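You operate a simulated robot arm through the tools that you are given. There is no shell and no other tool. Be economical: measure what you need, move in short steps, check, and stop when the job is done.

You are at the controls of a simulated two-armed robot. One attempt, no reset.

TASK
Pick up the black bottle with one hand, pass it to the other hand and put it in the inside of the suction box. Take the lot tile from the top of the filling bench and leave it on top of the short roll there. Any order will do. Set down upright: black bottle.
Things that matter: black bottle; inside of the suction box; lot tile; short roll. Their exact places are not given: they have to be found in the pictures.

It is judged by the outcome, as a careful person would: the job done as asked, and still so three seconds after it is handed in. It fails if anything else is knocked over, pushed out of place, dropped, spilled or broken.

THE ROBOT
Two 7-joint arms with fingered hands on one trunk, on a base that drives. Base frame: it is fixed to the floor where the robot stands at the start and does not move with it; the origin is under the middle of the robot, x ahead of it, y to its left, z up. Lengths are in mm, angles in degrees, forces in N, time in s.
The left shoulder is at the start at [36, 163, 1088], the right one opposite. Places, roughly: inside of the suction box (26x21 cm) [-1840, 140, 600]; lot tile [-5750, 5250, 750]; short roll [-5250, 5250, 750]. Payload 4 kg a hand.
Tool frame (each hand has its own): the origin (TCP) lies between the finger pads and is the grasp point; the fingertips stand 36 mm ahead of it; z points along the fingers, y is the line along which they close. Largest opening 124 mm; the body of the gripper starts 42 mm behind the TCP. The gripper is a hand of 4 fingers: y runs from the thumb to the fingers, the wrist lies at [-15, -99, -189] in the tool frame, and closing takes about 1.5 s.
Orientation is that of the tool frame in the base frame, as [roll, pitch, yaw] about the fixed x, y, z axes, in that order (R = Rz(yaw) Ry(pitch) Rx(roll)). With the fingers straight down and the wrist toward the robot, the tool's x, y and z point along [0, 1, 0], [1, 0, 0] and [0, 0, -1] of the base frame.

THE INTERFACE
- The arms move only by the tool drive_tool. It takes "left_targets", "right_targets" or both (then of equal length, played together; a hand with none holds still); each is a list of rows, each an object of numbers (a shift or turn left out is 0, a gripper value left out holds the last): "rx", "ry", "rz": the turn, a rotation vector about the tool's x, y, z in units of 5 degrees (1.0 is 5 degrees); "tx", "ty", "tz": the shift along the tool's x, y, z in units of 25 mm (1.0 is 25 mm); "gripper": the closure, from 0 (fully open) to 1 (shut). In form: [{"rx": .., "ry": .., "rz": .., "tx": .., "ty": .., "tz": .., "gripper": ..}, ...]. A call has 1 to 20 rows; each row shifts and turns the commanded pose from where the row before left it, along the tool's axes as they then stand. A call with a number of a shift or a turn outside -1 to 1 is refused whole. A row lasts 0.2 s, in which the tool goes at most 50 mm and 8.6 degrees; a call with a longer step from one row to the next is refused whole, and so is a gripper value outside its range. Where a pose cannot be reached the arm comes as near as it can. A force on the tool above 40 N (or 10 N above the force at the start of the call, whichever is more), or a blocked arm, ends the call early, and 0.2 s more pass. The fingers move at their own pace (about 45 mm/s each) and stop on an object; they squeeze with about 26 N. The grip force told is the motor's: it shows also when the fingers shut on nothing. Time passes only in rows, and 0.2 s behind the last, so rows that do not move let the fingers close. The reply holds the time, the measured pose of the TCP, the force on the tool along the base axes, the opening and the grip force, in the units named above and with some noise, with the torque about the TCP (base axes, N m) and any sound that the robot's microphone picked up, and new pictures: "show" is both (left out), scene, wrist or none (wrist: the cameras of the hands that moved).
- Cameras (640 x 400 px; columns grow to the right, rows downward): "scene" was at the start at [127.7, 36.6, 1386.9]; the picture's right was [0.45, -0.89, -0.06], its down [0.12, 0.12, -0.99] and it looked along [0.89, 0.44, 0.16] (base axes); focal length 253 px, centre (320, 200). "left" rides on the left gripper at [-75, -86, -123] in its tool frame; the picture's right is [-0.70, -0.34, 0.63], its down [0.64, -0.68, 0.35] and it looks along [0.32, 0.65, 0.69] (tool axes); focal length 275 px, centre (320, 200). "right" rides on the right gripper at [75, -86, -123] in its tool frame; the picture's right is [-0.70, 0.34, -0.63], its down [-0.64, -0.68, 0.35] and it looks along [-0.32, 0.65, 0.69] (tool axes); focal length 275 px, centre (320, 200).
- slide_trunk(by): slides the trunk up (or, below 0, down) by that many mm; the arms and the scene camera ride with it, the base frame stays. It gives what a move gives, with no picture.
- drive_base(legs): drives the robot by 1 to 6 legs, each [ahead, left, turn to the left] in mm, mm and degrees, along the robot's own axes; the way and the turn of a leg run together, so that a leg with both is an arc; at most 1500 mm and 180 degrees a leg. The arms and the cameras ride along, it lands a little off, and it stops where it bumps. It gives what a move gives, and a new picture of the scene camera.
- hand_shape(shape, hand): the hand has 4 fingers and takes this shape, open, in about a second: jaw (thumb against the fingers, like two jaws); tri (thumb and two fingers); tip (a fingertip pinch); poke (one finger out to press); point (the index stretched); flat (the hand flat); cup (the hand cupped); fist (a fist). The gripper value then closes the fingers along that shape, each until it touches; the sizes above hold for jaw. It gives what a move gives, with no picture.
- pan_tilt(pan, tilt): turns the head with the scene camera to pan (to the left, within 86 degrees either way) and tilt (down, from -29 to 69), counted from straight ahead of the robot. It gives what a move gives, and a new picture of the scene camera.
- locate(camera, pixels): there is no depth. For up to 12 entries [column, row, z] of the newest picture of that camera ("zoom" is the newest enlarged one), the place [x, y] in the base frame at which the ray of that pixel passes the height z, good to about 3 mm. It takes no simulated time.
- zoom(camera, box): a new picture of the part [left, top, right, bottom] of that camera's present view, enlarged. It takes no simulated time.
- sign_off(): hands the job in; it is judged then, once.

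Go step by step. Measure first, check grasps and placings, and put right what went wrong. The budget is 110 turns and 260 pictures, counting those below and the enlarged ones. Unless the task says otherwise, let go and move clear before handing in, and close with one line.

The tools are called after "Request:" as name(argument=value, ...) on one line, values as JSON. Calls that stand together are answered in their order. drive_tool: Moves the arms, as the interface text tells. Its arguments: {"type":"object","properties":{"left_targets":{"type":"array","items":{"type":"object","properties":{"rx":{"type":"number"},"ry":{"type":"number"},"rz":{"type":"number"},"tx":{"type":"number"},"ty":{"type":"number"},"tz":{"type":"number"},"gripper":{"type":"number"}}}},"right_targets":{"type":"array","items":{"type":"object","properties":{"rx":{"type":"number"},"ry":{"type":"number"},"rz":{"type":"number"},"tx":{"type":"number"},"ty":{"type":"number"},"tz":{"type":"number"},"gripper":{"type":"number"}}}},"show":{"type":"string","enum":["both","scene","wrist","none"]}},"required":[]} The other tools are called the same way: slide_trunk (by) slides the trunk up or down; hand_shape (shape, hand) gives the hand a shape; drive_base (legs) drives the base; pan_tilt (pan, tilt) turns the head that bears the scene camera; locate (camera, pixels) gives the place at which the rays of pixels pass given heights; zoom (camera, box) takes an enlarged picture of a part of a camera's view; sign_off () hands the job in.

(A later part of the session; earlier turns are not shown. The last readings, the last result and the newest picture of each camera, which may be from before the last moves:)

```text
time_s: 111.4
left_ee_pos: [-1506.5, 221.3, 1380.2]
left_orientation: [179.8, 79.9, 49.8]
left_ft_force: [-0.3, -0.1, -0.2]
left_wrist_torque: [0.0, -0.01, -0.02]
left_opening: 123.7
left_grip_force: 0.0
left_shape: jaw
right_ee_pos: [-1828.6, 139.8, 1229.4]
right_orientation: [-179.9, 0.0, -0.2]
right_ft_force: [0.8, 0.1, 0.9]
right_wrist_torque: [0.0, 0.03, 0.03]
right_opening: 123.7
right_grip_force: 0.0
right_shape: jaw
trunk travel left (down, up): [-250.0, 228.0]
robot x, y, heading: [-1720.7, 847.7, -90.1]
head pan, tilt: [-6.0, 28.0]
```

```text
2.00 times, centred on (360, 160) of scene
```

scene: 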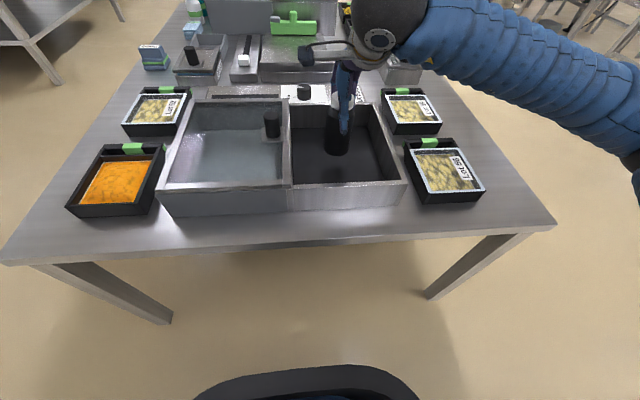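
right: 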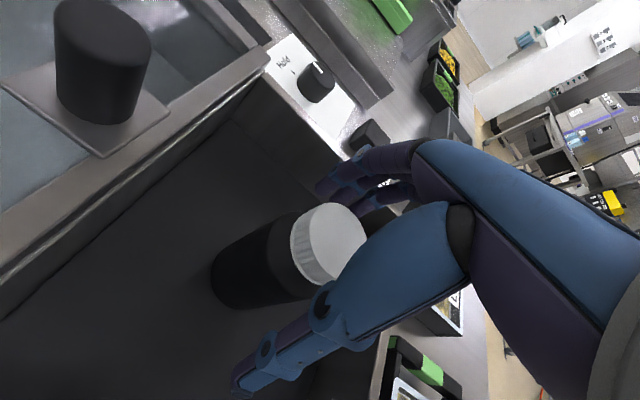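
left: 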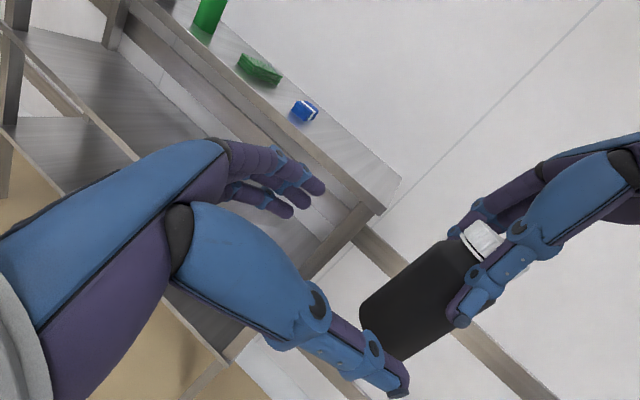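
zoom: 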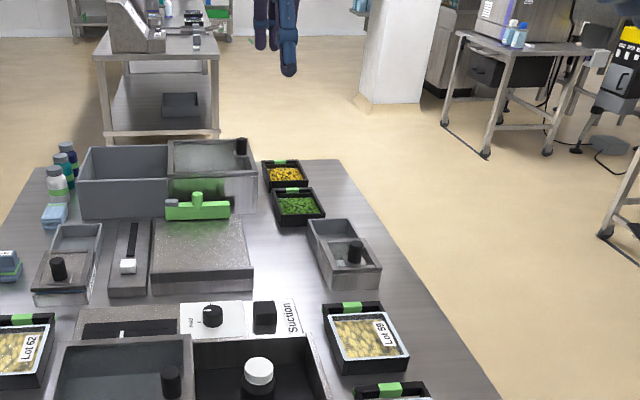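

The bottle stands upright in the suction box. Now the filling bench at (-5500, 5250): back off, turn toward it and look.

Request:
drive_base(legs=[[-500, 0, 0], [0, 0, -138]])

Request:
pan_tilt(pan=0, tilt=12)

```text
time_s: 120.1
left_ee_pos: [-2280.9, 1696.3, 1380.5]
left_orientation: [-179.9, 80.0, -89.7]
left_ft_force: [0.7, 0.2, 0.4]
left_wrist_torque: [0.03, 0.0, -0.01]
left_opening: 123.6
left_grip_force: 0.0
left_shape: jaw
right_ee_pos: [-2088.8, 1965.3, 1229.4]
right_orientation: [179.9, 0.1, -140.0]
right_ft_force: [-0.1, -0.7, 0.0]
right_wrist_torque: [-0.03, -0.01, -0.01]
right_opening: 123.6
right_grip_force: 0.1
right_shape: jaw
trunk travel left (down, up): [-250.0, 228.0]
robot x, y, heading: [-1717.7, 1355.4, 130.1]
head pan, tilt: [-6.0, 28.0]
```

scene: 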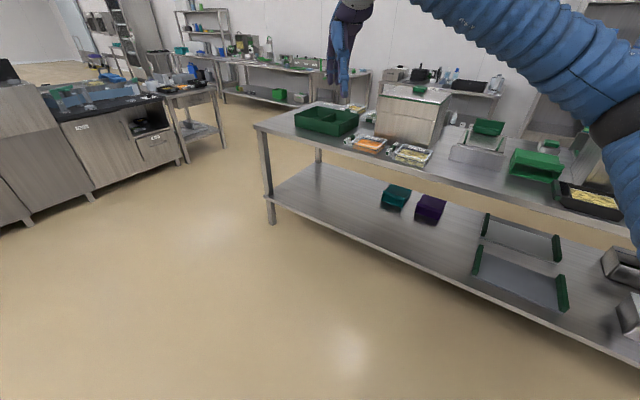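

```text
time_s: 120.9
left_ee_pos: [-2282.0, 1694.1, 1382.4]
left_orientation: [179.4, 80.0, -90.5]
left_ft_force: [0.0, 0.0, -0.5]
left_wrist_torque: [0.02, 0.0, 0.01]
left_opening: 123.6
left_grip_force: 0.1
left_shape: jaw
right_ee_pos: [-2089.4, 1964.8, 1229.7]
right_orientation: [180.0, 0.0, -140.0]
right_ft_force: [0.5, 0.9, -0.2]
right_wrist_torque: [0.02, 0.02, 0.03]
right_opening: 123.9
right_grip_force: 0.0
right_shape: jaw
trunk travel left (down, up): [-250.0, 228.0]
robot x, y, heading: [-1720.3, 1350.8, 130.1]
head pan, tilt: [0.0, 12.0]
```

scene: 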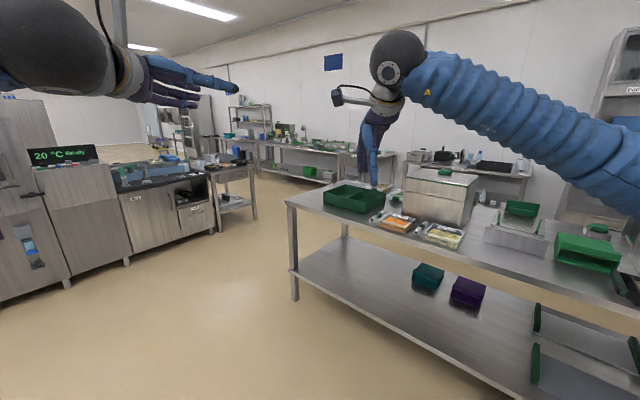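

Request:
locate(camera="scene", pixels=[[295, 300, 0], [345, 236, 0], [126, 264, 0], [220, 233, 0], [256, 218, 0], [290, 201, 900], [265, 145, 750], [345, 155, 750], [330, 183, 0], [262, 176, 0]])

Request:
zoom(camera="scene", box=[180, 90, 400, 230])

```text
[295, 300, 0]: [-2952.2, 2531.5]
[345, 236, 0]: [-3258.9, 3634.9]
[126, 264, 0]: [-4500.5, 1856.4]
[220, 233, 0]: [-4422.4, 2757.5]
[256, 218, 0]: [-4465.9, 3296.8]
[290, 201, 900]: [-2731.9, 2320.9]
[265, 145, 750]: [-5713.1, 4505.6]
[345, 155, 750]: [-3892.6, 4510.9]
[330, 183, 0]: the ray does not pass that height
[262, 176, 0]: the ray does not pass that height
```

```text
2.86 times, centred on (290, 160) of scene
```

zoom: 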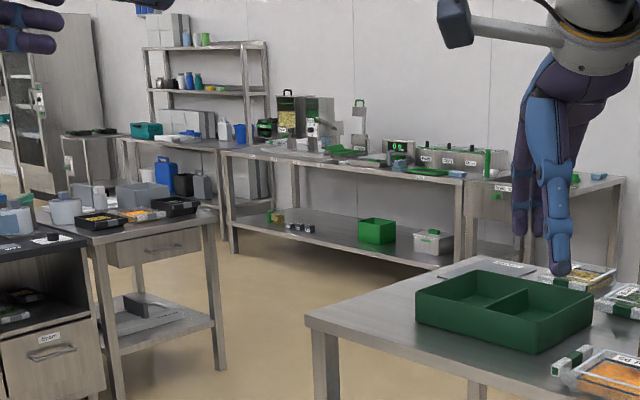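

Middle bench's left end is near (-2950, 2530) and the machine line's face near x≈-4450, leaving a corridor around x≈-3750. I'll face +y and strafe there.

Request:
drive_base(legs=[[0, 0, -40], [0, 1500, 0], [0, 520, 0]])

```text
time_s: 132.6
left_ee_pos: [-3906.3, 1925.6, 1386.2]
left_orientation: [174.6, 79.2, -133.5]
left_ft_force: [0.3, -0.4, -0.3]
left_wrist_torque: [-0.03, 0.04, 0.0]
left_opening: 123.7
left_grip_force: 0.1
left_shape: jaw
right_ee_pos: [-3594.4, 2016.6, 1228.9]
right_orientation: [-180.0, -0.8, -178.1]
right_ft_force: [-0.1, -0.1, -0.3]
right_wrist_torque: [0.0, 0.01, 0.03]
right_opening: 123.9
right_grip_force: 0.1
right_shape: jaw
trunk travel left (down, up): [-250.0, 228.0]
robot x, y, heading: [-3699.2, 1305.6, 91.9]
head pan, tilt: [0.0, 12.0]
stopped in leg 3: the robot was blocked; the commanded pose is now the measured one
```

scene: 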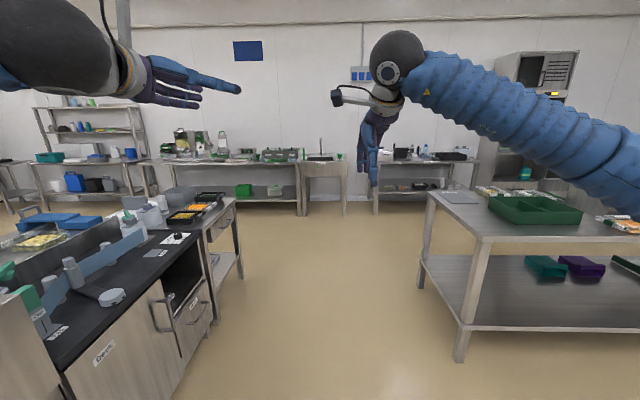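

Leg 3 was blocked — the left arm likely brushed the machine on my left. I'll ease right 80 mm and look left.

Request:
drive_base(legs=[[0, -80, 0]])

Request:
pan_tilt(pan=70, tilt=25)

```text
time_s: 133.7
left_ee_pos: [-3846.6, 1928.4, 1382.0]
left_orientation: [178.3, 79.9, -129.9]
left_ft_force: [1.0, 0.6, 0.1]
left_wrist_torque: [0.01, 0.0, 0.02]
left_opening: 123.8
left_grip_force: 0.0
left_shape: jaw
right_ee_pos: [-3528.6, 2021.3, 1228.9]
right_orientation: [-180.0, -0.2, -178.2]
right_ft_force: [0.4, 0.7, 0.1]
right_wrist_torque: [0.03, 0.08, 0.03]
right_opening: 124.0
right_grip_force: 0.1
right_shape: jaw
trunk travel left (down, up): [-250.0, 228.0]
robot x, y, heading: [-3623.6, 1310.6, 91.6]
head pan, tilt: [0.0, 12.0]
```

scene: 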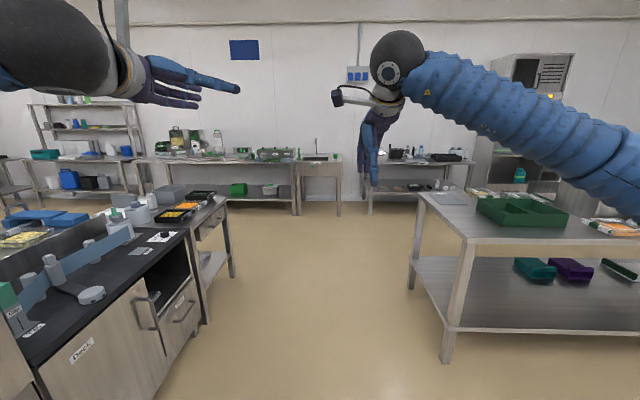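

```text
time_s: 135.1
left_ee_pos: [-3850.1, 1927.1, 1380.9]
left_orientation: [179.4, 79.9, -128.6]
left_ft_force: [-1.7, -0.4, -0.1]
left_wrist_torque: [-0.01, -0.01, 0.0]
left_opening: 124.1
left_grip_force: 0.1
left_shape: jaw
right_ee_pos: [-3532.0, 2022.0, 1228.9]
right_orientation: [-179.8, 0.1, -178.0]
right_ft_force: [0.0, 0.4, 0.4]
right_wrist_torque: [-0.01, 0.03, 0.02]
right_opening: 123.9
right_grip_force: 0.1
right_shape: jaw
trunk travel left (down, up): [-250.0, 228.0]
robot x, y, heading: [-3618.1, 1306.5, 91.8]
head pan, tilt: [70.0, 25.0]
```

scene: 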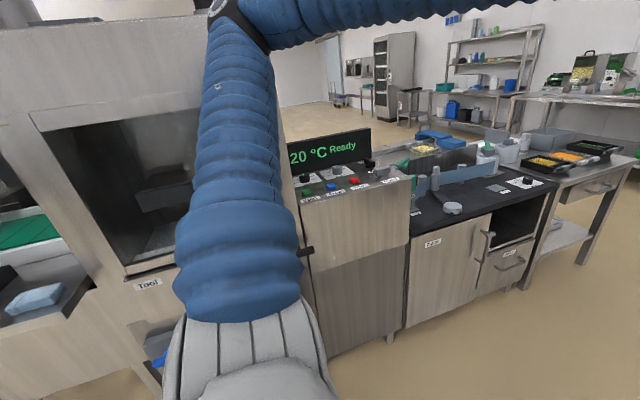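

The elbow only brushed the machine's front; nothing there looks moved. I'll shift right another 100 mm and drive up the corridor.

Request:
drive_base(legs=[[0, -100, -1.8], [1400, 0, 0], [750, 0, 0]])

Request:
pan_tilt(pan=50, tilt=20)

```text
time_s: 146.6
left_ee_pos: [-3742.7, 4116.0, 1381.2]
left_orientation: [179.8, 79.8, -129.9]
left_ft_force: [-0.7, -0.9, 0.2]
left_wrist_torque: [-0.04, -0.04, -0.01]
left_opening: 124.1
left_grip_force: 0.0
left_shape: jaw
right_ee_pos: [-3422.9, 4200.2, 1229.5]
right_orientation: [-179.9, 0.0, -179.8]
right_ft_force: [-1.1, 0.2, -1.0]
right_wrist_torque: [0.0, -0.02, -0.01]
right_opening: 124.0
right_grip_force: 0.1
right_shape: jaw
trunk travel left (down, up): [-250.0, 228.0]
robot x, y, heading: [-3526.1, 3487.4, 90.3]
head pan, tilt: [70.0, 25.0]
```

scene: 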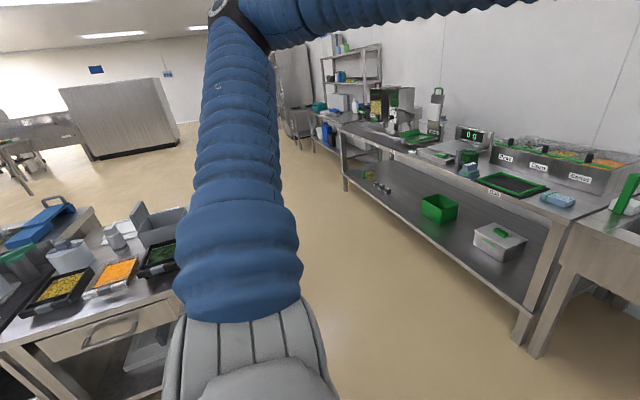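

```text
time_s: 147.5
left_ee_pos: [-3742.9, 4112.9, 1381.9]
left_orientation: [178.5, 79.9, -131.2]
left_ft_force: [-0.1, -0.1, -0.3]
left_wrist_torque: [0.0, -0.01, 0.02]
left_opening: 123.9
left_grip_force: 0.0
left_shape: jaw
right_ee_pos: [-3422.3, 4197.9, 1229.7]
right_orientation: [-180.0, 0.1, -179.8]
right_ft_force: [-0.6, -0.1, 0.9]
right_wrist_torque: [0.02, -0.02, 0.02]
right_opening: 123.7
right_grip_force: 0.1
right_shape: jaw
trunk travel left (down, up): [-250.0, 228.0]
robot x, y, heading: [-3528.6, 3488.8, 90.1]
head pan, tilt: [50.0, 20.0]
```

scene: 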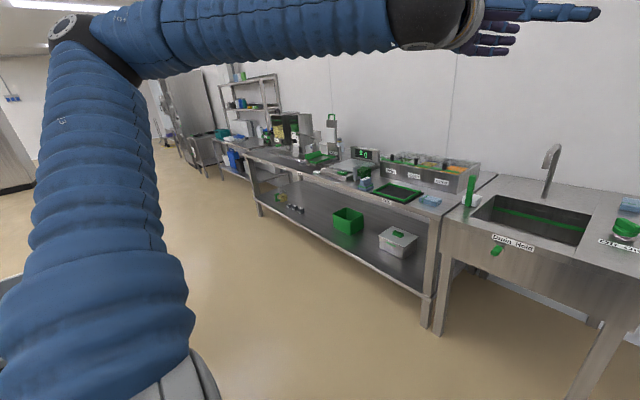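

Request:
locate(camera="scene", pixels=[[425, 328, 0], [440, 212, 800], [440, 212, 750], [247, 155, 800], [247, 155, 750], [262, 215, 0], [222, 142, 750], [497, 176, 800], [462, 192, 800]])

Request:
zoom(camera="scene", box=[180, 60, 400, 210])

```text
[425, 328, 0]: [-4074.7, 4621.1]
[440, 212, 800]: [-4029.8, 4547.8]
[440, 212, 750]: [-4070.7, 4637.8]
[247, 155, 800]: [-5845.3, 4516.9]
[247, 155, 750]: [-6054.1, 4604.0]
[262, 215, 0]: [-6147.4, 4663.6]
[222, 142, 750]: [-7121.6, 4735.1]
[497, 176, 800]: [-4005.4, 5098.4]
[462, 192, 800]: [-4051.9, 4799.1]
```

```text
2.67 times, centred on (290, 135) of scene
```

zoom: 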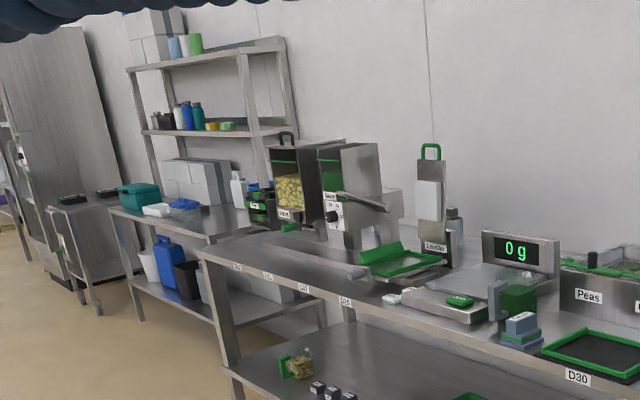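

The filling bench spans x≈-4070…-6050 with its front edge at y≈4630 and top at z≈750. I'll raise the trunk for clearance and strafe along it to its left part.

Request:
slide_trunk(by=200)

Request:
drive_base(legs=[[250, 0, 0], [0, 1400, 0]])

Request:
pan_tilt(pan=20, tilt=35)

```text
time_s: 149.6
left_ee_pos: [-3743.1, 4115.4, 1581.2]
left_orientation: [179.4, 79.8, -130.3]
left_ft_force: [0.7, 0.2, 0.7]
left_wrist_torque: [-0.04, -0.01, 0.03]
left_opening: 123.6
left_grip_force: 0.1
left_shape: jaw
right_ee_pos: [-3422.3, 4199.5, 1430.0]
right_orientation: [-179.8, -0.1, -179.8]
right_ft_force: [-0.1, 0.1, -0.6]
right_wrist_torque: [-0.03, 0.01, 0.01]
right_opening: 123.8
right_grip_force: 0.0
right_shape: jaw
trunk travel left (down, up): [-450.0, 28.0]
robot x, y, heading: [-3526.0, 3492.1, 90.7]
head pan, tilt: [50.0, 20.0]
```

```text
time_s: 158.1
left_ee_pos: [-5145.8, 4365.4, 1580.4]
left_orientation: [178.9, 80.0, -131.4]
left_ft_force: [-0.2, 0.3, 0.5]
left_wrist_torque: [0.01, 0.02, 0.04]
left_opening: 123.8
left_grip_force: 0.0
left_shape: jaw
right_ee_pos: [-4824.9, 4447.0, 1429.7]
right_orientation: [-179.9, 0.0, 179.7]
right_ft_force: [-0.6, 1.1, -0.6]
right_wrist_torque: [0.01, 0.03, 0.02]
right_opening: 124.0
right_grip_force: 0.1
right_shape: jaw
trunk travel left (down, up): [-450.0, 28.0]
robot x, y, heading: [-4939.1, 3741.9, 89.8]
head pan, tilt: [50.0, 20.0]
```

scene: 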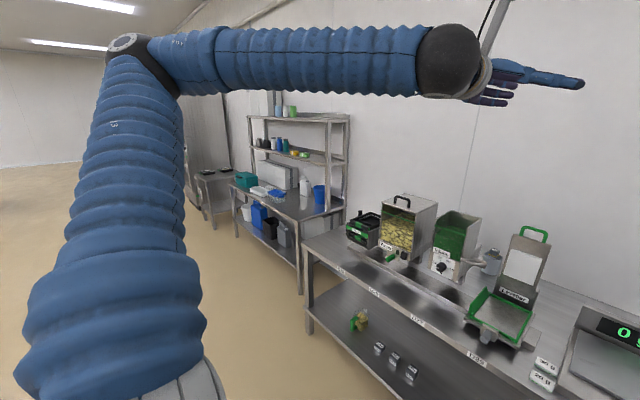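

```text
time_s: 159.0
left_ee_pos: [-5146.0, 4365.9, 1581.3]
left_orientation: [178.6, 79.9, -131.7]
left_ft_force: [-0.5, 0.0, -0.1]
left_wrist_torque: [-0.01, 0.0, 0.02]
left_opening: 123.9
left_grip_force: 0.1
left_shape: jaw
right_ee_pos: [-4825.2, 4447.3, 1430.7]
right_orientation: [-179.9, 0.0, 179.6]
right_ft_force: [-0.2, 0.6, -1.0]
right_wrist_torque: [0.02, 0.02, 0.0]
right_opening: 123.4
right_grip_force: 0.1
right_shape: jaw
trunk travel left (down, up): [-450.0, 28.0]
robot x, y, heading: [-4940.2, 3740.4, 89.8]
head pan, tilt: [20.0, 35.0]
```

scene: 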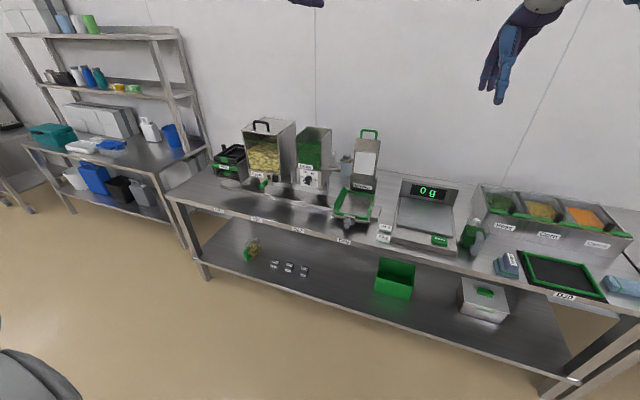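

Request:
zoom(camera="scene", box=[160, 110, 360, 260])

Request:
zoom(camera="scene", box=[320, 120, 480, 260])

Request:
zoom(camera="scene", box=[440, 160, 640, 320])

```text
2.67 times, centred on (260, 185) of scene
```

zoom: 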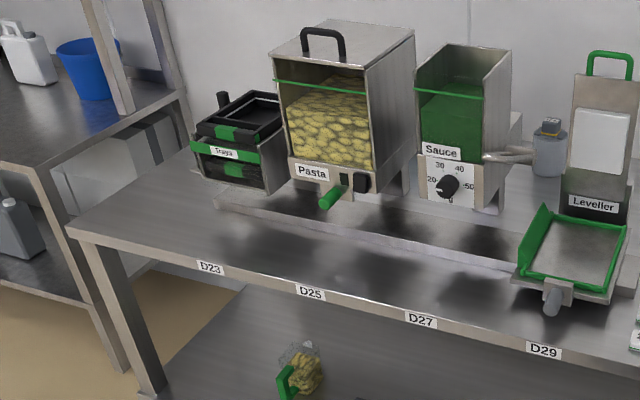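

```text
2.86 times, centred on (400, 190) of scene
```

zoom: 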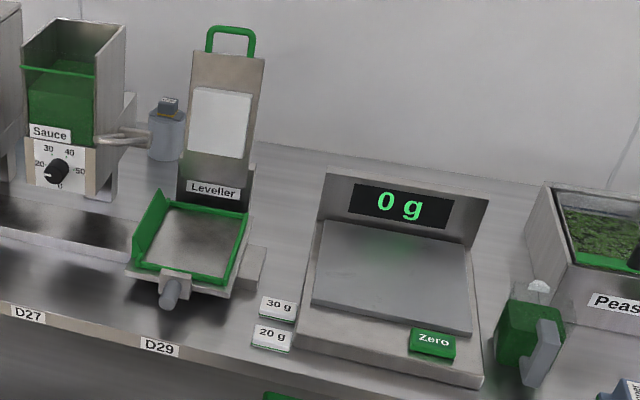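

```text
2.50 times, centred on (540, 240) of scene
```

zoom: 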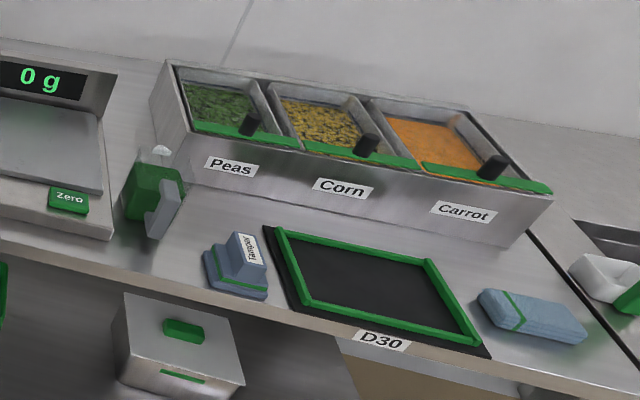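

Request:
locate(camera="scene", pixels=[[168, 197, 750], [582, 378, 750], [240, 186, 750], [310, 188, 750], [345, 217, 750], [352, 172, 750], [384, 235, 750], [440, 246, 750], [120, 150, 750], [200, 125, 750], [625, 245, 750], [160, 95, 1200]])

Request:
pan_tilt(pan=70, tilt=20)

```text
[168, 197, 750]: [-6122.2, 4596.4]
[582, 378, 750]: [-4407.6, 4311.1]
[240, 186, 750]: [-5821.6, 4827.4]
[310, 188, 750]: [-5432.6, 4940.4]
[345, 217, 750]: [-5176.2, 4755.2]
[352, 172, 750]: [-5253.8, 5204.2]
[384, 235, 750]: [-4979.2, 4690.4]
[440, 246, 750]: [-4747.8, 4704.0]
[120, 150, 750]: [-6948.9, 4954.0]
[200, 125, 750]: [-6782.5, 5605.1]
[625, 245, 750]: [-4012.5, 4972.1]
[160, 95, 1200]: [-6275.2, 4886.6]
```

```text
time_s: 160.2
left_ee_pos: [-5147.1, 4365.8, 1581.9]
left_orientation: [178.7, 79.9, -131.5]
left_ft_force: [0.1, 0.1, 0.6]
left_wrist_torque: [0.0, -0.02, 0.03]
left_opening: 123.7
left_grip_force: 0.1
left_shape: jaw
right_ee_pos: [-4826.3, 4446.6, 1430.5]
right_orientation: [-180.0, 0.0, 179.6]
right_ft_force: [0.0, 0.2, -0.3]
right_wrist_torque: [-0.02, 0.01, 0.03]
right_opening: 123.6
right_grip_force: 0.1
right_shape: jaw
trunk travel left (down, up): [-450.0, 28.0]
robot x, y, heading: [-4936.6, 3744.2, 89.5]
head pan, tilt: [70.0, 20.0]
```

scene: 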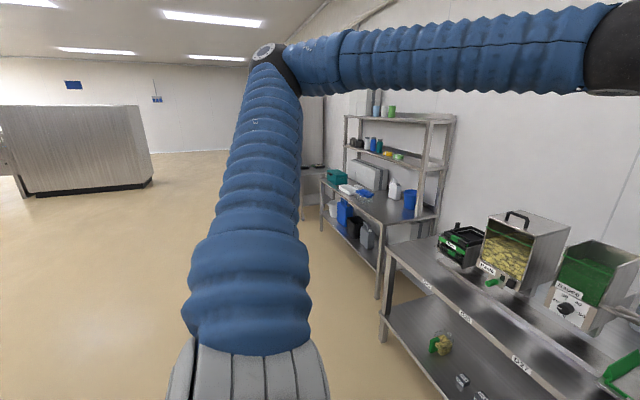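

No roll or "lot" tile is visible yet; the given places (y≈5250) lie toward the back behind the hoppers. I'll strafe left and look from there.

Request:
drive_base(legs=[[0, 550, 0]])

Request:
pan_tilt(pan=5, tilt=35)

Request:
zoom(camera="scene", box=[120, 80, 340, 260])

Request:
zoom(camera="scene", box=[320, 80, 540, 260])

```text
time_s: 163.4
left_ee_pos: [-5707.7, 4366.5, 1581.7]
left_orientation: [179.3, 79.9, -130.7]
left_ft_force: [0.2, 0.1, -0.2]
left_wrist_torque: [-0.02, -0.01, 0.0]
left_opening: 123.9
left_grip_force: 0.1
left_shape: jaw
right_ee_pos: [-5388.1, 4448.2, 1429.1]
right_orientation: [-179.8, 0.0, 179.9]
right_ft_force: [0.1, 0.6, -0.8]
right_wrist_torque: [-0.01, -0.02, 0.04]
right_opening: 123.8
right_grip_force: 0.0
right_shape: jaw
trunk travel left (down, up): [-450.0, 28.0]
robot x, y, heading: [-5501.3, 3740.2, 90.1]
head pan, tilt: [70.0, 20.0]
```

scene: 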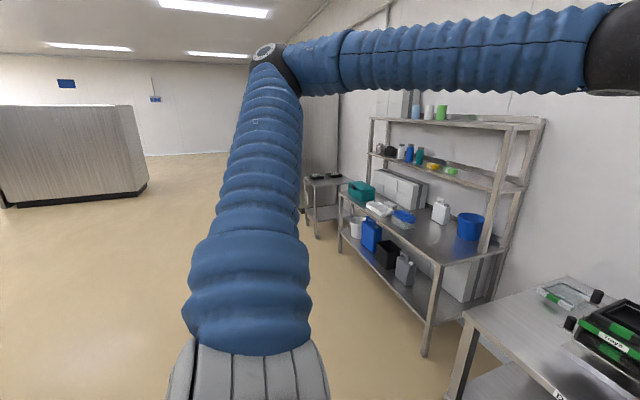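

```text
time_s: 164.8
left_ee_pos: [-5708.4, 4367.2, 1580.5]
left_orientation: [178.7, 79.9, -131.3]
left_ft_force: [-0.6, -0.6, 0.4]
left_wrist_torque: [-0.01, 0.01, 0.0]
left_opening: 123.7
left_grip_force: 0.2
left_shape: jaw
right_ee_pos: [-5388.1, 4450.0, 1429.4]
right_orientation: [-180.0, 0.0, 179.9]
right_ft_force: [0.4, 0.1, -0.5]
right_wrist_torque: [-0.01, -0.01, 0.01]
right_opening: 123.7
right_grip_force: 0.0
right_shape: jaw
trunk travel left (down, up): [-450.0, 28.0]
robot x, y, heading: [-5499.1, 3743.7, 90.0]
head pan, tilt: [5.0, 35.0]
```

scene: 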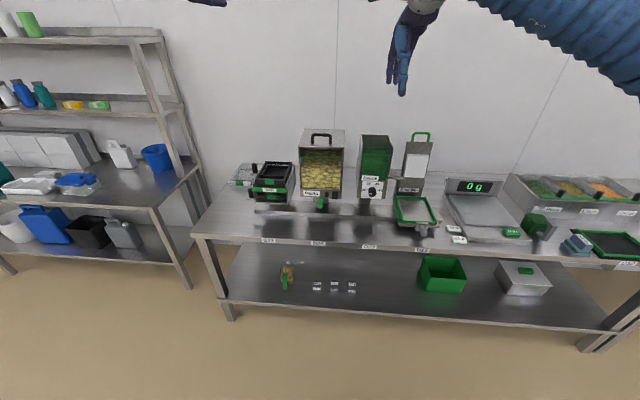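

```text
2.22 times, centred on (230, 170) of scene
```

zoom: 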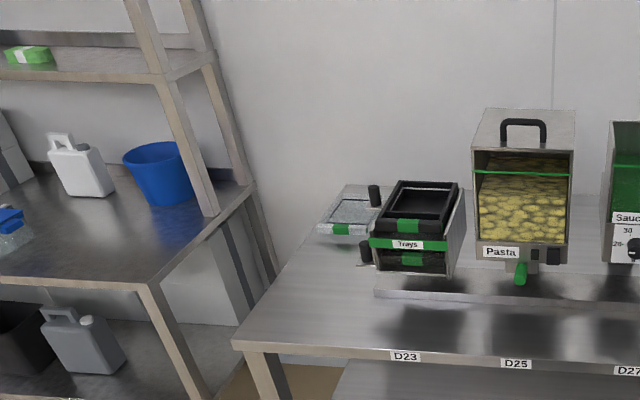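

```text
2.22 times, centred on (430, 170) of scene
```

zoom: 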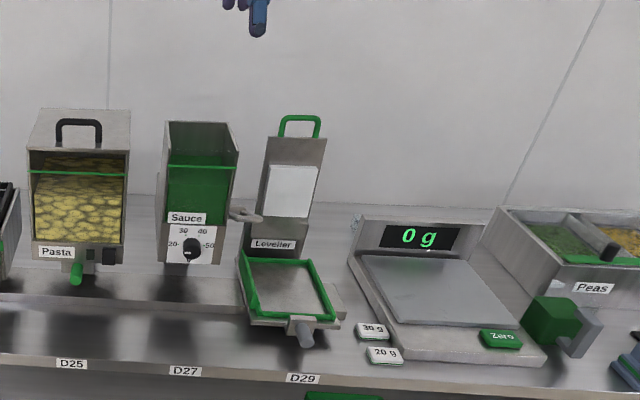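

Request:
locate(camera="scene", pixels=[[489, 172, 750], [240, 166, 750], [245, 178, 750], [320, 192, 750], [372, 196, 750], [410, 215, 750], [457, 229, 750], [459, 239, 750], [195, 235, 750], [270, 240, 750]])

Request:
pan_tilt(pan=-20, tilt=35)

Request:
zoom(camera="scene", box=[300, 100, 640, 320])

```text
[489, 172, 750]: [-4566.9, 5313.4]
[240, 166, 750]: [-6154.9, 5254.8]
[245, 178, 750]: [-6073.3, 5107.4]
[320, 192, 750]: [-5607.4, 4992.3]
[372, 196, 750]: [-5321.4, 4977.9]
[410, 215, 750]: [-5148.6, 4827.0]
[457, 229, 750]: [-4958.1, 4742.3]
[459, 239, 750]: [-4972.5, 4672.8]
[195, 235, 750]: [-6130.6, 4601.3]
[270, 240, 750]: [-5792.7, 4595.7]
```

```text
time_s: 165.7
left_ee_pos: [-5709.5, 4367.2, 1580.9]
left_orientation: [178.9, 79.8, -131.0]
left_ft_force: [0.2, -0.3, 0.4]
left_wrist_torque: [-0.01, -0.01, -0.01]
left_opening: 124.0
left_grip_force: 0.0
left_shape: jaw
right_ee_pos: [-5387.5, 4448.6, 1429.0]
right_orientation: [-179.9, 0.0, 180.0]
right_ft_force: [0.1, 0.9, 0.6]
right_wrist_torque: [0.0, 0.0, -0.04]
right_opening: 123.5
right_grip_force: 0.1
right_shape: jaw
trunk travel left (down, up): [-450.0, 28.0]
robot x, y, heading: [-5498.4, 3743.8, 90.0]
head pan, tilt: [-20.0, 35.0]
```

scene: 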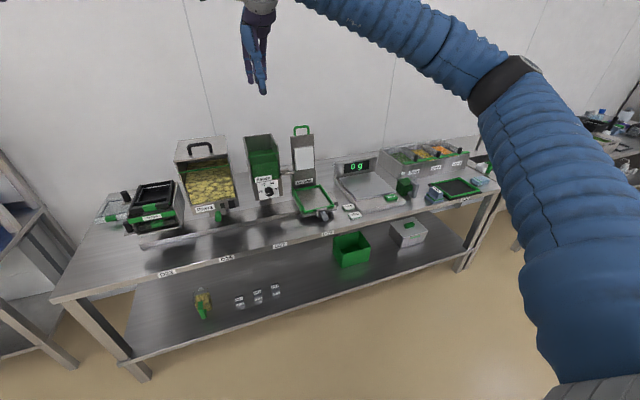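

```text
1.82 times, centred on (470, 210) of scene
```

zoom: 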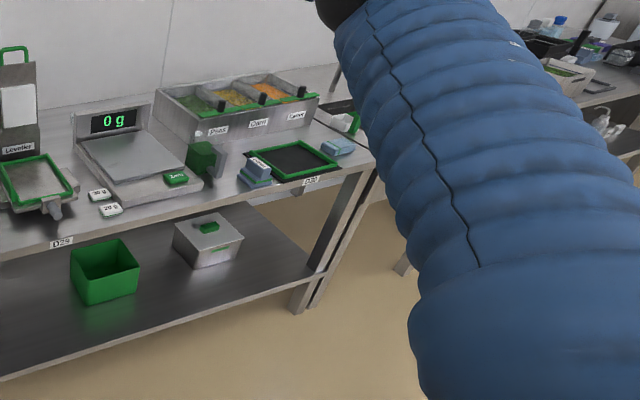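

The grey cylinder seen earlier beside the sauce hopper (at about (-5254, 5204)) may be the roll; the tile may be hidden at the back. I'll check the wrist cameras, which look from nearer and above.

Request:
zoom(camera="right", box=[0, 0, 640, 400])

Request:
zoom(camera="left", box=[0, 0, 640, 400])

```text
1.00 times, centred on (320, 200) of right (not enlarged: the box is as wide or as high as the picture)
```

zoom: 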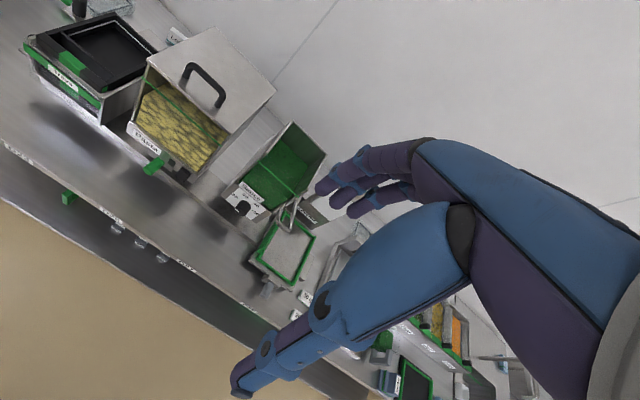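

```text
1.00 times, centred on (320, 200) of left (not enlarged: the box is as wide or as high as the picture)
```

zoom: 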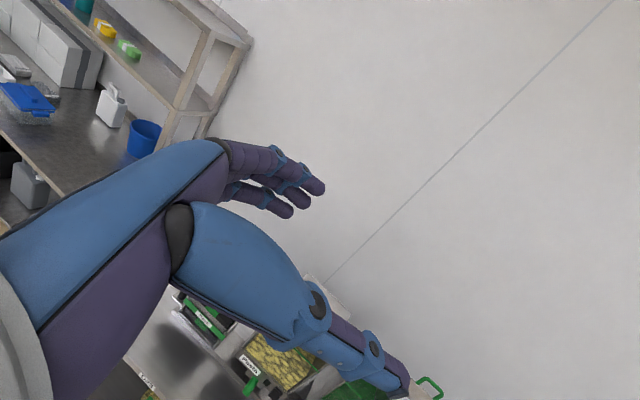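

Request:
zoom(camera="right", box=[60, 0, 260, 130])

Request:
zoom(camera="right", box=[220, 110, 400, 320])

```text
3.08 times, centred on (160, 65) of right
```

zoom: 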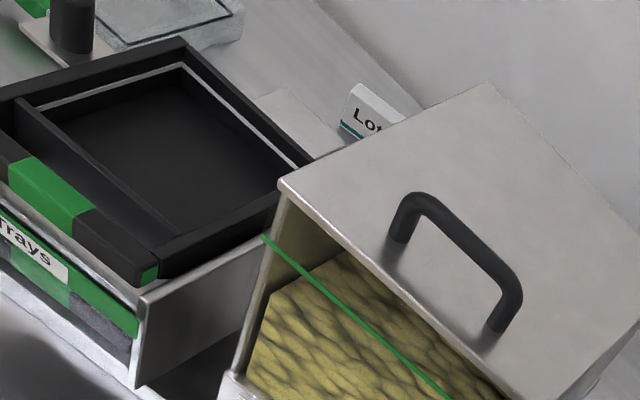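

```text
1.90 times, centred on (310, 215) of right
```

zoom: 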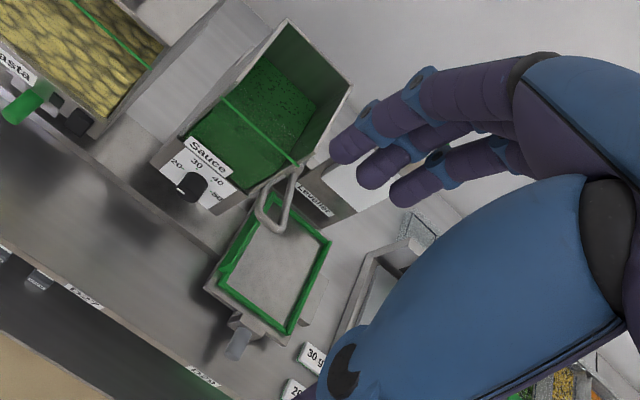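

Found it: a tile marked "Lot…" lies at the back between the trays and the pasta hopper, and the roll stands behind the sauce hopper. First I'll bring the left hand back to pointing down so its elbow no longer sticks out.

Request:
drive_tool(left_targets=[{"rx": -0.985, "rz": -0.174}, {"rx": -0.985, "rz": -0.174}, {"rx": -0.985, "rz": -0.174}, {"rx": -0.985, "rz": -0.174}, {"rx": -0.985, "rz": -0.174}, {"rx": -0.985, "rz": -0.174}, {"rx": -0.985, "rz": -0.174}, {"rx": -0.985, "rz": -0.174}, {"ry": -1}, {"ry": -1}, {"rx": 0.99, "ry": 0.99, "rz": 0.99}, {"rx": 0.99, "ry": 0.99, "rz": 0.99}, {"rx": 0.99, "ry": 0.99, "rz": 0.99}, {"rx": 0.99, "ry": 0.99, "rz": 0.99}, {"rx": 0.99, "ry": 0.99, "rz": 0.99}, {"rx": 0.99, "ry": 0.99, "rz": 0.99}, {"rx": 0.99, "ry": 0.99, "rz": 0.99}, {"rx": 0.99, "ry": 0.99, "rz": 0.99}], show="none")

Request:
drive_tool(left_targets=[{"rx": 0.99, "ry": 0.99, "rz": 0.99}, {"rx": 0.99, "ry": 0.99, "rz": 0.99}, {"rx": 0.99, "ry": 0.99, "rz": 0.99}, {"rx": 0.99, "ry": 0.99, "rz": 0.99}, {"rx": 0.99, "ry": 0.99, "rz": 0.99}, {"rx": 0.99, "ry": 0.99, "rz": 0.99}], show="none")

Request:
pan_tilt(pan=75, tilt=15)

```text
time_s: 169.5
left_ee_pos: [-5732.0, 4388.9, 1597.8]
left_orientation: [156.4, 34.9, -156.8]
left_ft_force: [0.3, 0.5, 0.3]
left_wrist_torque: [0.02, 0.02, 0.0]
left_opening: 123.5
left_grip_force: 0.1
left_shape: jaw
left hand out of reach, approached as far as the arm can: row 8, 9, 10
right_ee_pos: [-5387.5, 4448.7, 1430.4]
right_orientation: [-179.9, -0.1, 179.8]
right_ft_force: [0.1, 0.6, -0.1]
right_wrist_torque: [-0.02, 0.01, -0.02]
right_opening: 123.7
right_grip_force: 0.1
right_shape: jaw
trunk travel left (down, up): [-450.0, 28.0]
robot x, y, heading: [-5500.2, 3741.4, 90.0]
head pan, tilt: [-20.0, 35.0]
```

```text
time_s: 170.9
left_ee_pos: [-5731.9, 4388.4, 1599.0]
left_orientation: [-179.9, -0.3, 179.7]
left_ft_force: [0.9, 0.2, -0.1]
left_wrist_torque: [-0.02, 0.0, 0.02]
left_opening: 123.9
left_grip_force: 0.1
left_shape: jaw
right_ee_pos: [-5387.2, 4449.0, 1429.1]
right_orientation: [-179.9, 0.0, 179.9]
right_ft_force: [0.1, 0.0, 0.2]
right_wrist_torque: [0.02, 0.03, -0.02]
right_opening: 123.8
right_grip_force: 0.0
right_shape: jaw
trunk travel left (down, up): [-450.0, 28.0]
robot x, y, heading: [-5499.4, 3741.9, 90.0]
head pan, tilt: [-20.0, 35.0]
```

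```text
time_s: 172.6
left_ee_pos: [-5732.7, 4389.3, 1598.2]
left_orientation: [-180.0, -0.2, 179.9]
left_ft_force: [-0.4, 0.3, 0.1]
left_wrist_torque: [0.02, -0.02, 0.02]
left_opening: 123.9
left_grip_force: 0.0
left_shape: jaw
right_ee_pos: [-5387.3, 4449.1, 1429.3]
right_orientation: [-179.9, -0.1, 179.7]
right_ft_force: [-0.4, 0.6, 0.4]
right_wrist_torque: [-0.01, -0.03, -0.02]
right_opening: 123.8
right_grip_force: 0.1
right_shape: jaw
trunk travel left (down, up): [-450.0, 28.0]
robot x, y, heading: [-5497.8, 3737.5, 89.9]
head pan, tilt: [75.0, 15.0]
```

scene: 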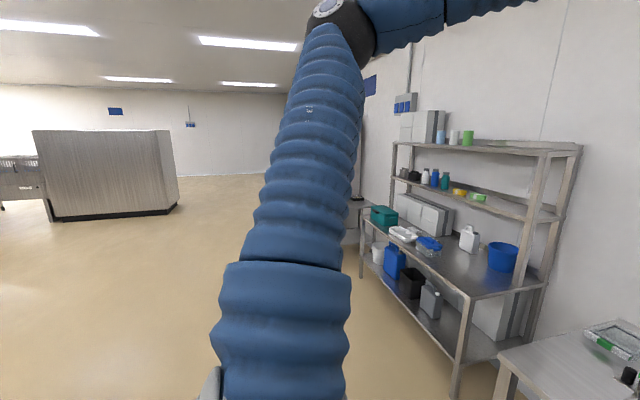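

Left hand points down again, and its x already matches the tile's. Driving in close to the bench (body front stays ~60 mm off the edge).

Request:
drive_base(legs=[[460, 0, 0]])

Request:
pan_tilt(pan=5, tilt=55)

Request:
zoom(camera="left", box=[0, 0, 640, 400])

```text
time_s: 175.3
left_ee_pos: [-5733.5, 4844.8, 1598.5]
left_orientation: [-179.9, -0.1, 179.9]
left_ft_force: [0.5, 0.4, -0.7]
left_wrist_torque: [0.02, -0.01, -0.03]
left_opening: 123.8
left_grip_force: 0.1
left_shape: jaw
right_ee_pos: [-5388.5, 4904.6, 1429.7]
right_orientation: [-180.0, -0.1, 179.9]
right_ft_force: [0.2, 0.1, -0.2]
right_wrist_torque: [-0.03, 0.02, 0.03]
right_opening: 124.0
right_grip_force: 0.1
right_shape: jaw
trunk travel left (down, up): [-450.0, 28.0]
robot x, y, heading: [-5497.8, 4197.6, 89.9]
head pan, tilt: [75.0, 15.0]
```

scene: 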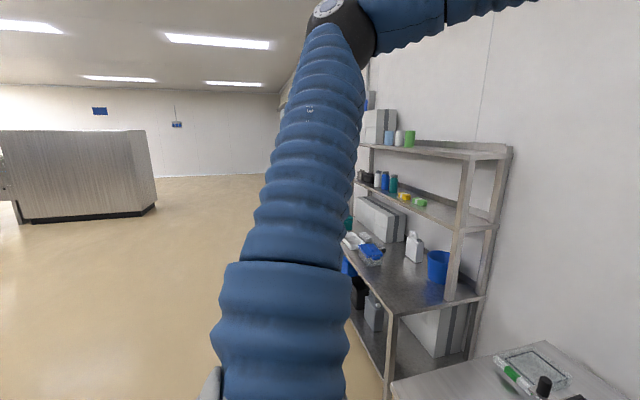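

```text
time_s: 176.8
left_ee_pos: [-5733.9, 4843.5, 1599.5]
left_orientation: [-180.0, -0.2, -179.9]
left_ft_force: [0.1, -0.5, 0.3]
left_wrist_torque: [-0.02, 0.0, -0.03]
left_opening: 123.7
left_grip_force: 0.1
left_shape: jaw
right_ee_pos: [-5389.1, 4904.7, 1430.2]
right_orientation: [-180.0, -0.1, 179.9]
right_ft_force: [-0.5, 0.3, 0.3]
right_wrist_torque: [0.01, -0.03, 0.03]
right_opening: 123.8
right_grip_force: 0.0
right_shape: jaw
trunk travel left (down, up): [-450.0, 28.0]
robot x, y, heading: [-5505.3, 4193.6, 90.1]
head pan, tilt: [5.0, 55.0]
```

scene: 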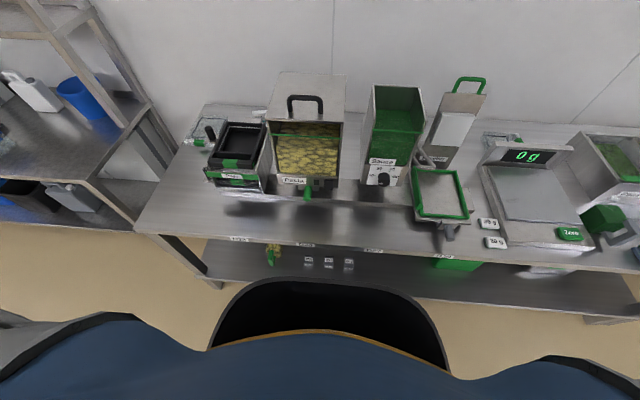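

```text
1.00 times, centred on (320, 200) of left (not enlarged: the box is as wide or as high as the picture)
```

zoom: 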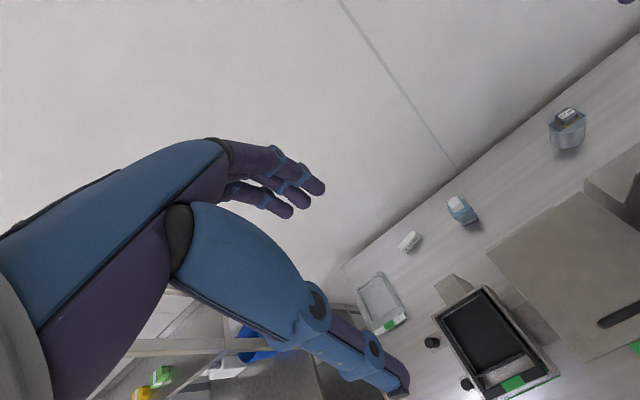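

Now the left camera sees the back strip: items at (410,241), (461,210) and (567,128). Zooming in.

Request:
zoom(camera="left", box=[380, 180, 500, 270])

Request:
zoom(camera="left", box=[520, 80, 620, 170])

Request:
zoom(camera="scene", box=[360, 60, 540, 200])

```text
4.44 times, centred on (440, 225) of left
```

zoom: 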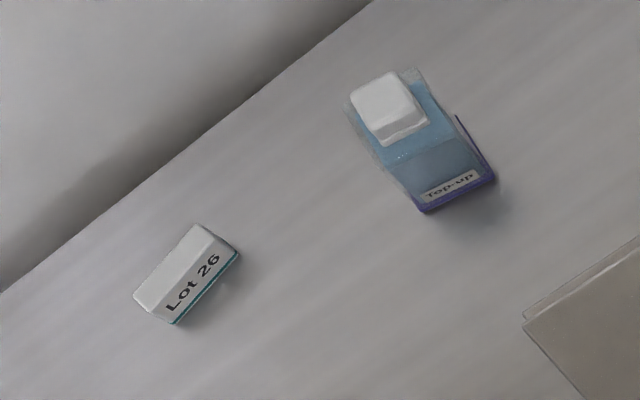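

```text
4.44 times, centred on (570, 125) of left
```

zoom: 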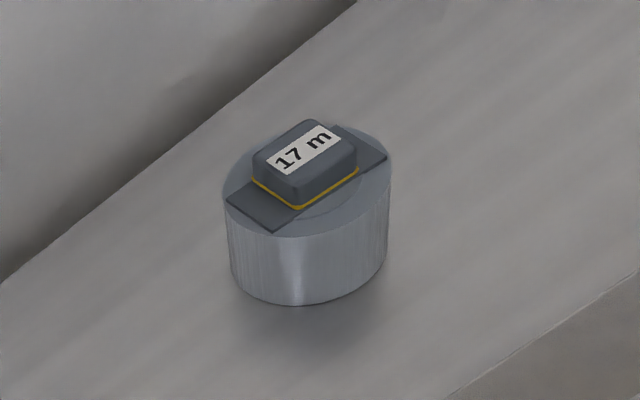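

```text
2.86 times, centred on (450, 130) of scene
```

zoom: 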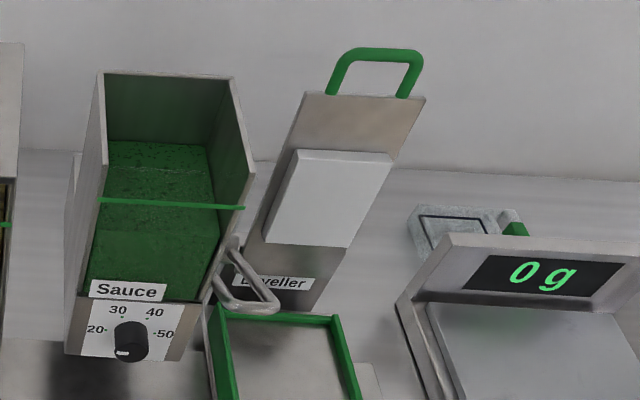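

The "Lot 26" tile lies at the back, and the short roll ("17 m" block on its top) stands further right. I'll take a fresh left picture and locate both.

Request:
drive_tool(left_targets=[{"tz": 0.5}, {"tz": 0.5}], show="wrist")

```text
time_s: 177.3
left_ee_pos: [-5733.5, 4844.8, 1574.0]
left_orientation: [-179.9, -0.2, 179.9]
left_ft_force: [0.0, 0.9, 0.2]
left_wrist_torque: [0.01, -0.03, 0.01]
left_opening: 123.8
left_grip_force: 0.0
left_shape: jaw
right_ee_pos: [-5388.3, 4905.2, 1430.1]
right_orientation: [-179.8, 0.0, 179.9]
right_ft_force: [1.0, -0.7, -0.1]
right_wrist_torque: [-0.03, 0.02, 0.0]
right_opening: 123.8
right_grip_force: 0.2
right_shape: jaw
trunk travel left (down, up): [-450.0, 28.0]
robot x, y, heading: [-5502.2, 4195.8, 90.2]
head pan, tilt: [5.0, 55.0]
```

left: 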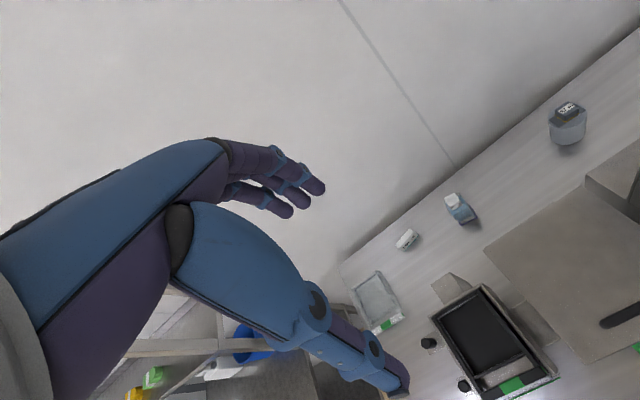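

Request:
zoom(camera="left", box=[380, 180, 500, 270])

Request:
zoom(camera="left", box=[520, 80, 620, 170])

Request:
locate(camera="left", pixels=[[406, 239, 760], [465, 215, 760], [567, 140, 755], [567, 118, 820], [500, 340, 850], [342, 262, 750], [455, 168, 750], [486, 248, 1080], [590, 183, 1080], [640, 30, 750]])

```text
4.44 times, centred on (440, 225) of left
```

zoom: 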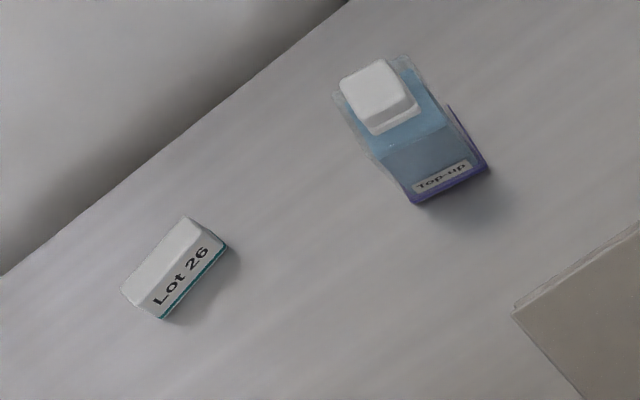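

```text
4.44 times, centred on (570, 125) of left
```

zoom: 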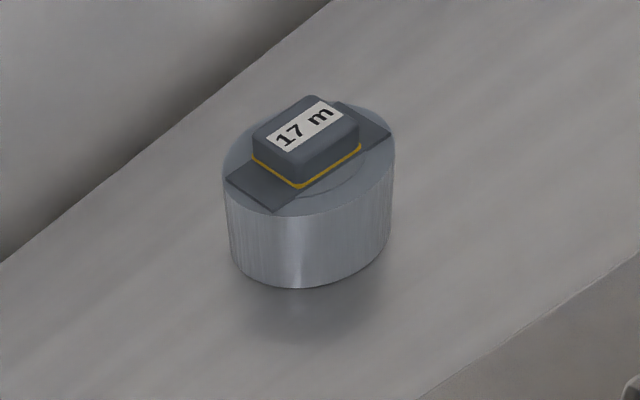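

```text
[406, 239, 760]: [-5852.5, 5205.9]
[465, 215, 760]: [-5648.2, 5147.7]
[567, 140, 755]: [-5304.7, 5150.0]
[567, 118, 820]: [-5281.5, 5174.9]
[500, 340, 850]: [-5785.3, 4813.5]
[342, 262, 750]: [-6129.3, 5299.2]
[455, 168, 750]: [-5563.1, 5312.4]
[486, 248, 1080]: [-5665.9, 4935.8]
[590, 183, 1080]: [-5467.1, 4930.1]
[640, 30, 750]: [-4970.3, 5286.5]
```

Tile at about (-5852, 5206), roll at about (-5290, 5160). The tile is near the reach limit, so I'll stand at x≈-5720 turned 25° right, which brings the left shoulder closer; the right hand goes up for clearance.

Request:
drive_tool(right_targets=[{"tz": -1}, {"tz": -1}, {"tz": -1}, {"tz": -1}], show="none")

Request:
drive_base(legs=[[0, 218, 0], [0, 0, -25], [35, 17, 0]])

Request:
slide_trunk(by=-130)

```text
time_s: 178.3
left_ee_pos: [-5733.6, 4845.3, 1572.5]
left_orientation: [180.0, -0.1, -180.0]
left_ft_force: [-0.8, -1.2, 0.5]
left_wrist_torque: [-0.02, -0.04, 0.01]
left_opening: 124.0
left_grip_force: 0.0
left_shape: jaw
right_ee_pos: [-5388.9, 4907.2, 1530.8]
right_orientation: [-180.0, 0.0, 179.9]
right_ft_force: [-0.2, 0.0, 0.2]
right_wrist_torque: [-0.01, 0.0, 0.01]
right_opening: 123.8
right_grip_force: 0.0
right_shape: jaw
trunk travel left (down, up): [-450.0, 28.0]
robot x, y, heading: [-5497.2, 4200.0, 90.0]
head pan, tilt: [5.0, 55.0]
```

```text
time_s: 181.8
left_ee_pos: [-5644.6, 4913.8, 1577.2]
left_orientation: [179.7, -0.2, 154.6]
left_ft_force: [-0.5, -0.4, -0.7]
left_wrist_torque: [0.03, 0.0, -0.03]
left_opening: 123.8
left_grip_force: 0.0
left_shape: jaw
right_ee_pos: [-5308.0, 4821.1, 1533.4]
right_orientation: [179.8, 0.0, 154.6]
right_ft_force: [0.6, -1.8, 0.4]
right_wrist_torque: [0.06, -0.05, 0.04]
right_opening: 123.8
right_grip_force: 0.1
right_shape: jaw
trunk travel left (down, up): [-450.0, 28.0]
robot x, y, heading: [-5707.1, 4234.3, 64.7]
head pan, tilt: [5.0, 55.0]
```

scene: 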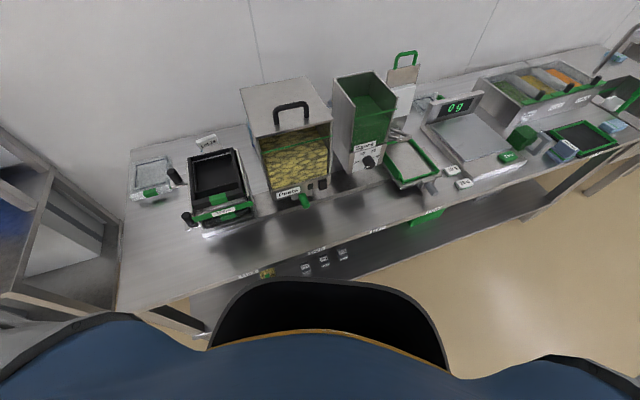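

```text
time_s: 183.3
left_ee_pos: [-5645.3, 4918.9, 1444.8]
left_orientation: [179.9, -0.2, 154.6]
left_ft_force: [-0.8, -0.1, 0.3]
left_wrist_torque: [0.01, 0.0, 0.01]
left_opening: 123.8
left_grip_force: 0.0
left_shape: jaw
right_ee_pos: [-5306.6, 4827.1, 1403.3]
right_orientation: [180.0, -0.1, 154.5]
right_ft_force: [1.1, -0.1, -0.3]
right_wrist_torque: [0.0, 0.01, -0.02]
right_opening: 123.8
right_grip_force: 0.0
right_shape: jaw
trunk travel left (down, up): [-320.0, 158.0]
robot x, y, heading: [-5708.4, 4232.5, 64.5]
head pan, tilt: [5.0, 55.0]
```

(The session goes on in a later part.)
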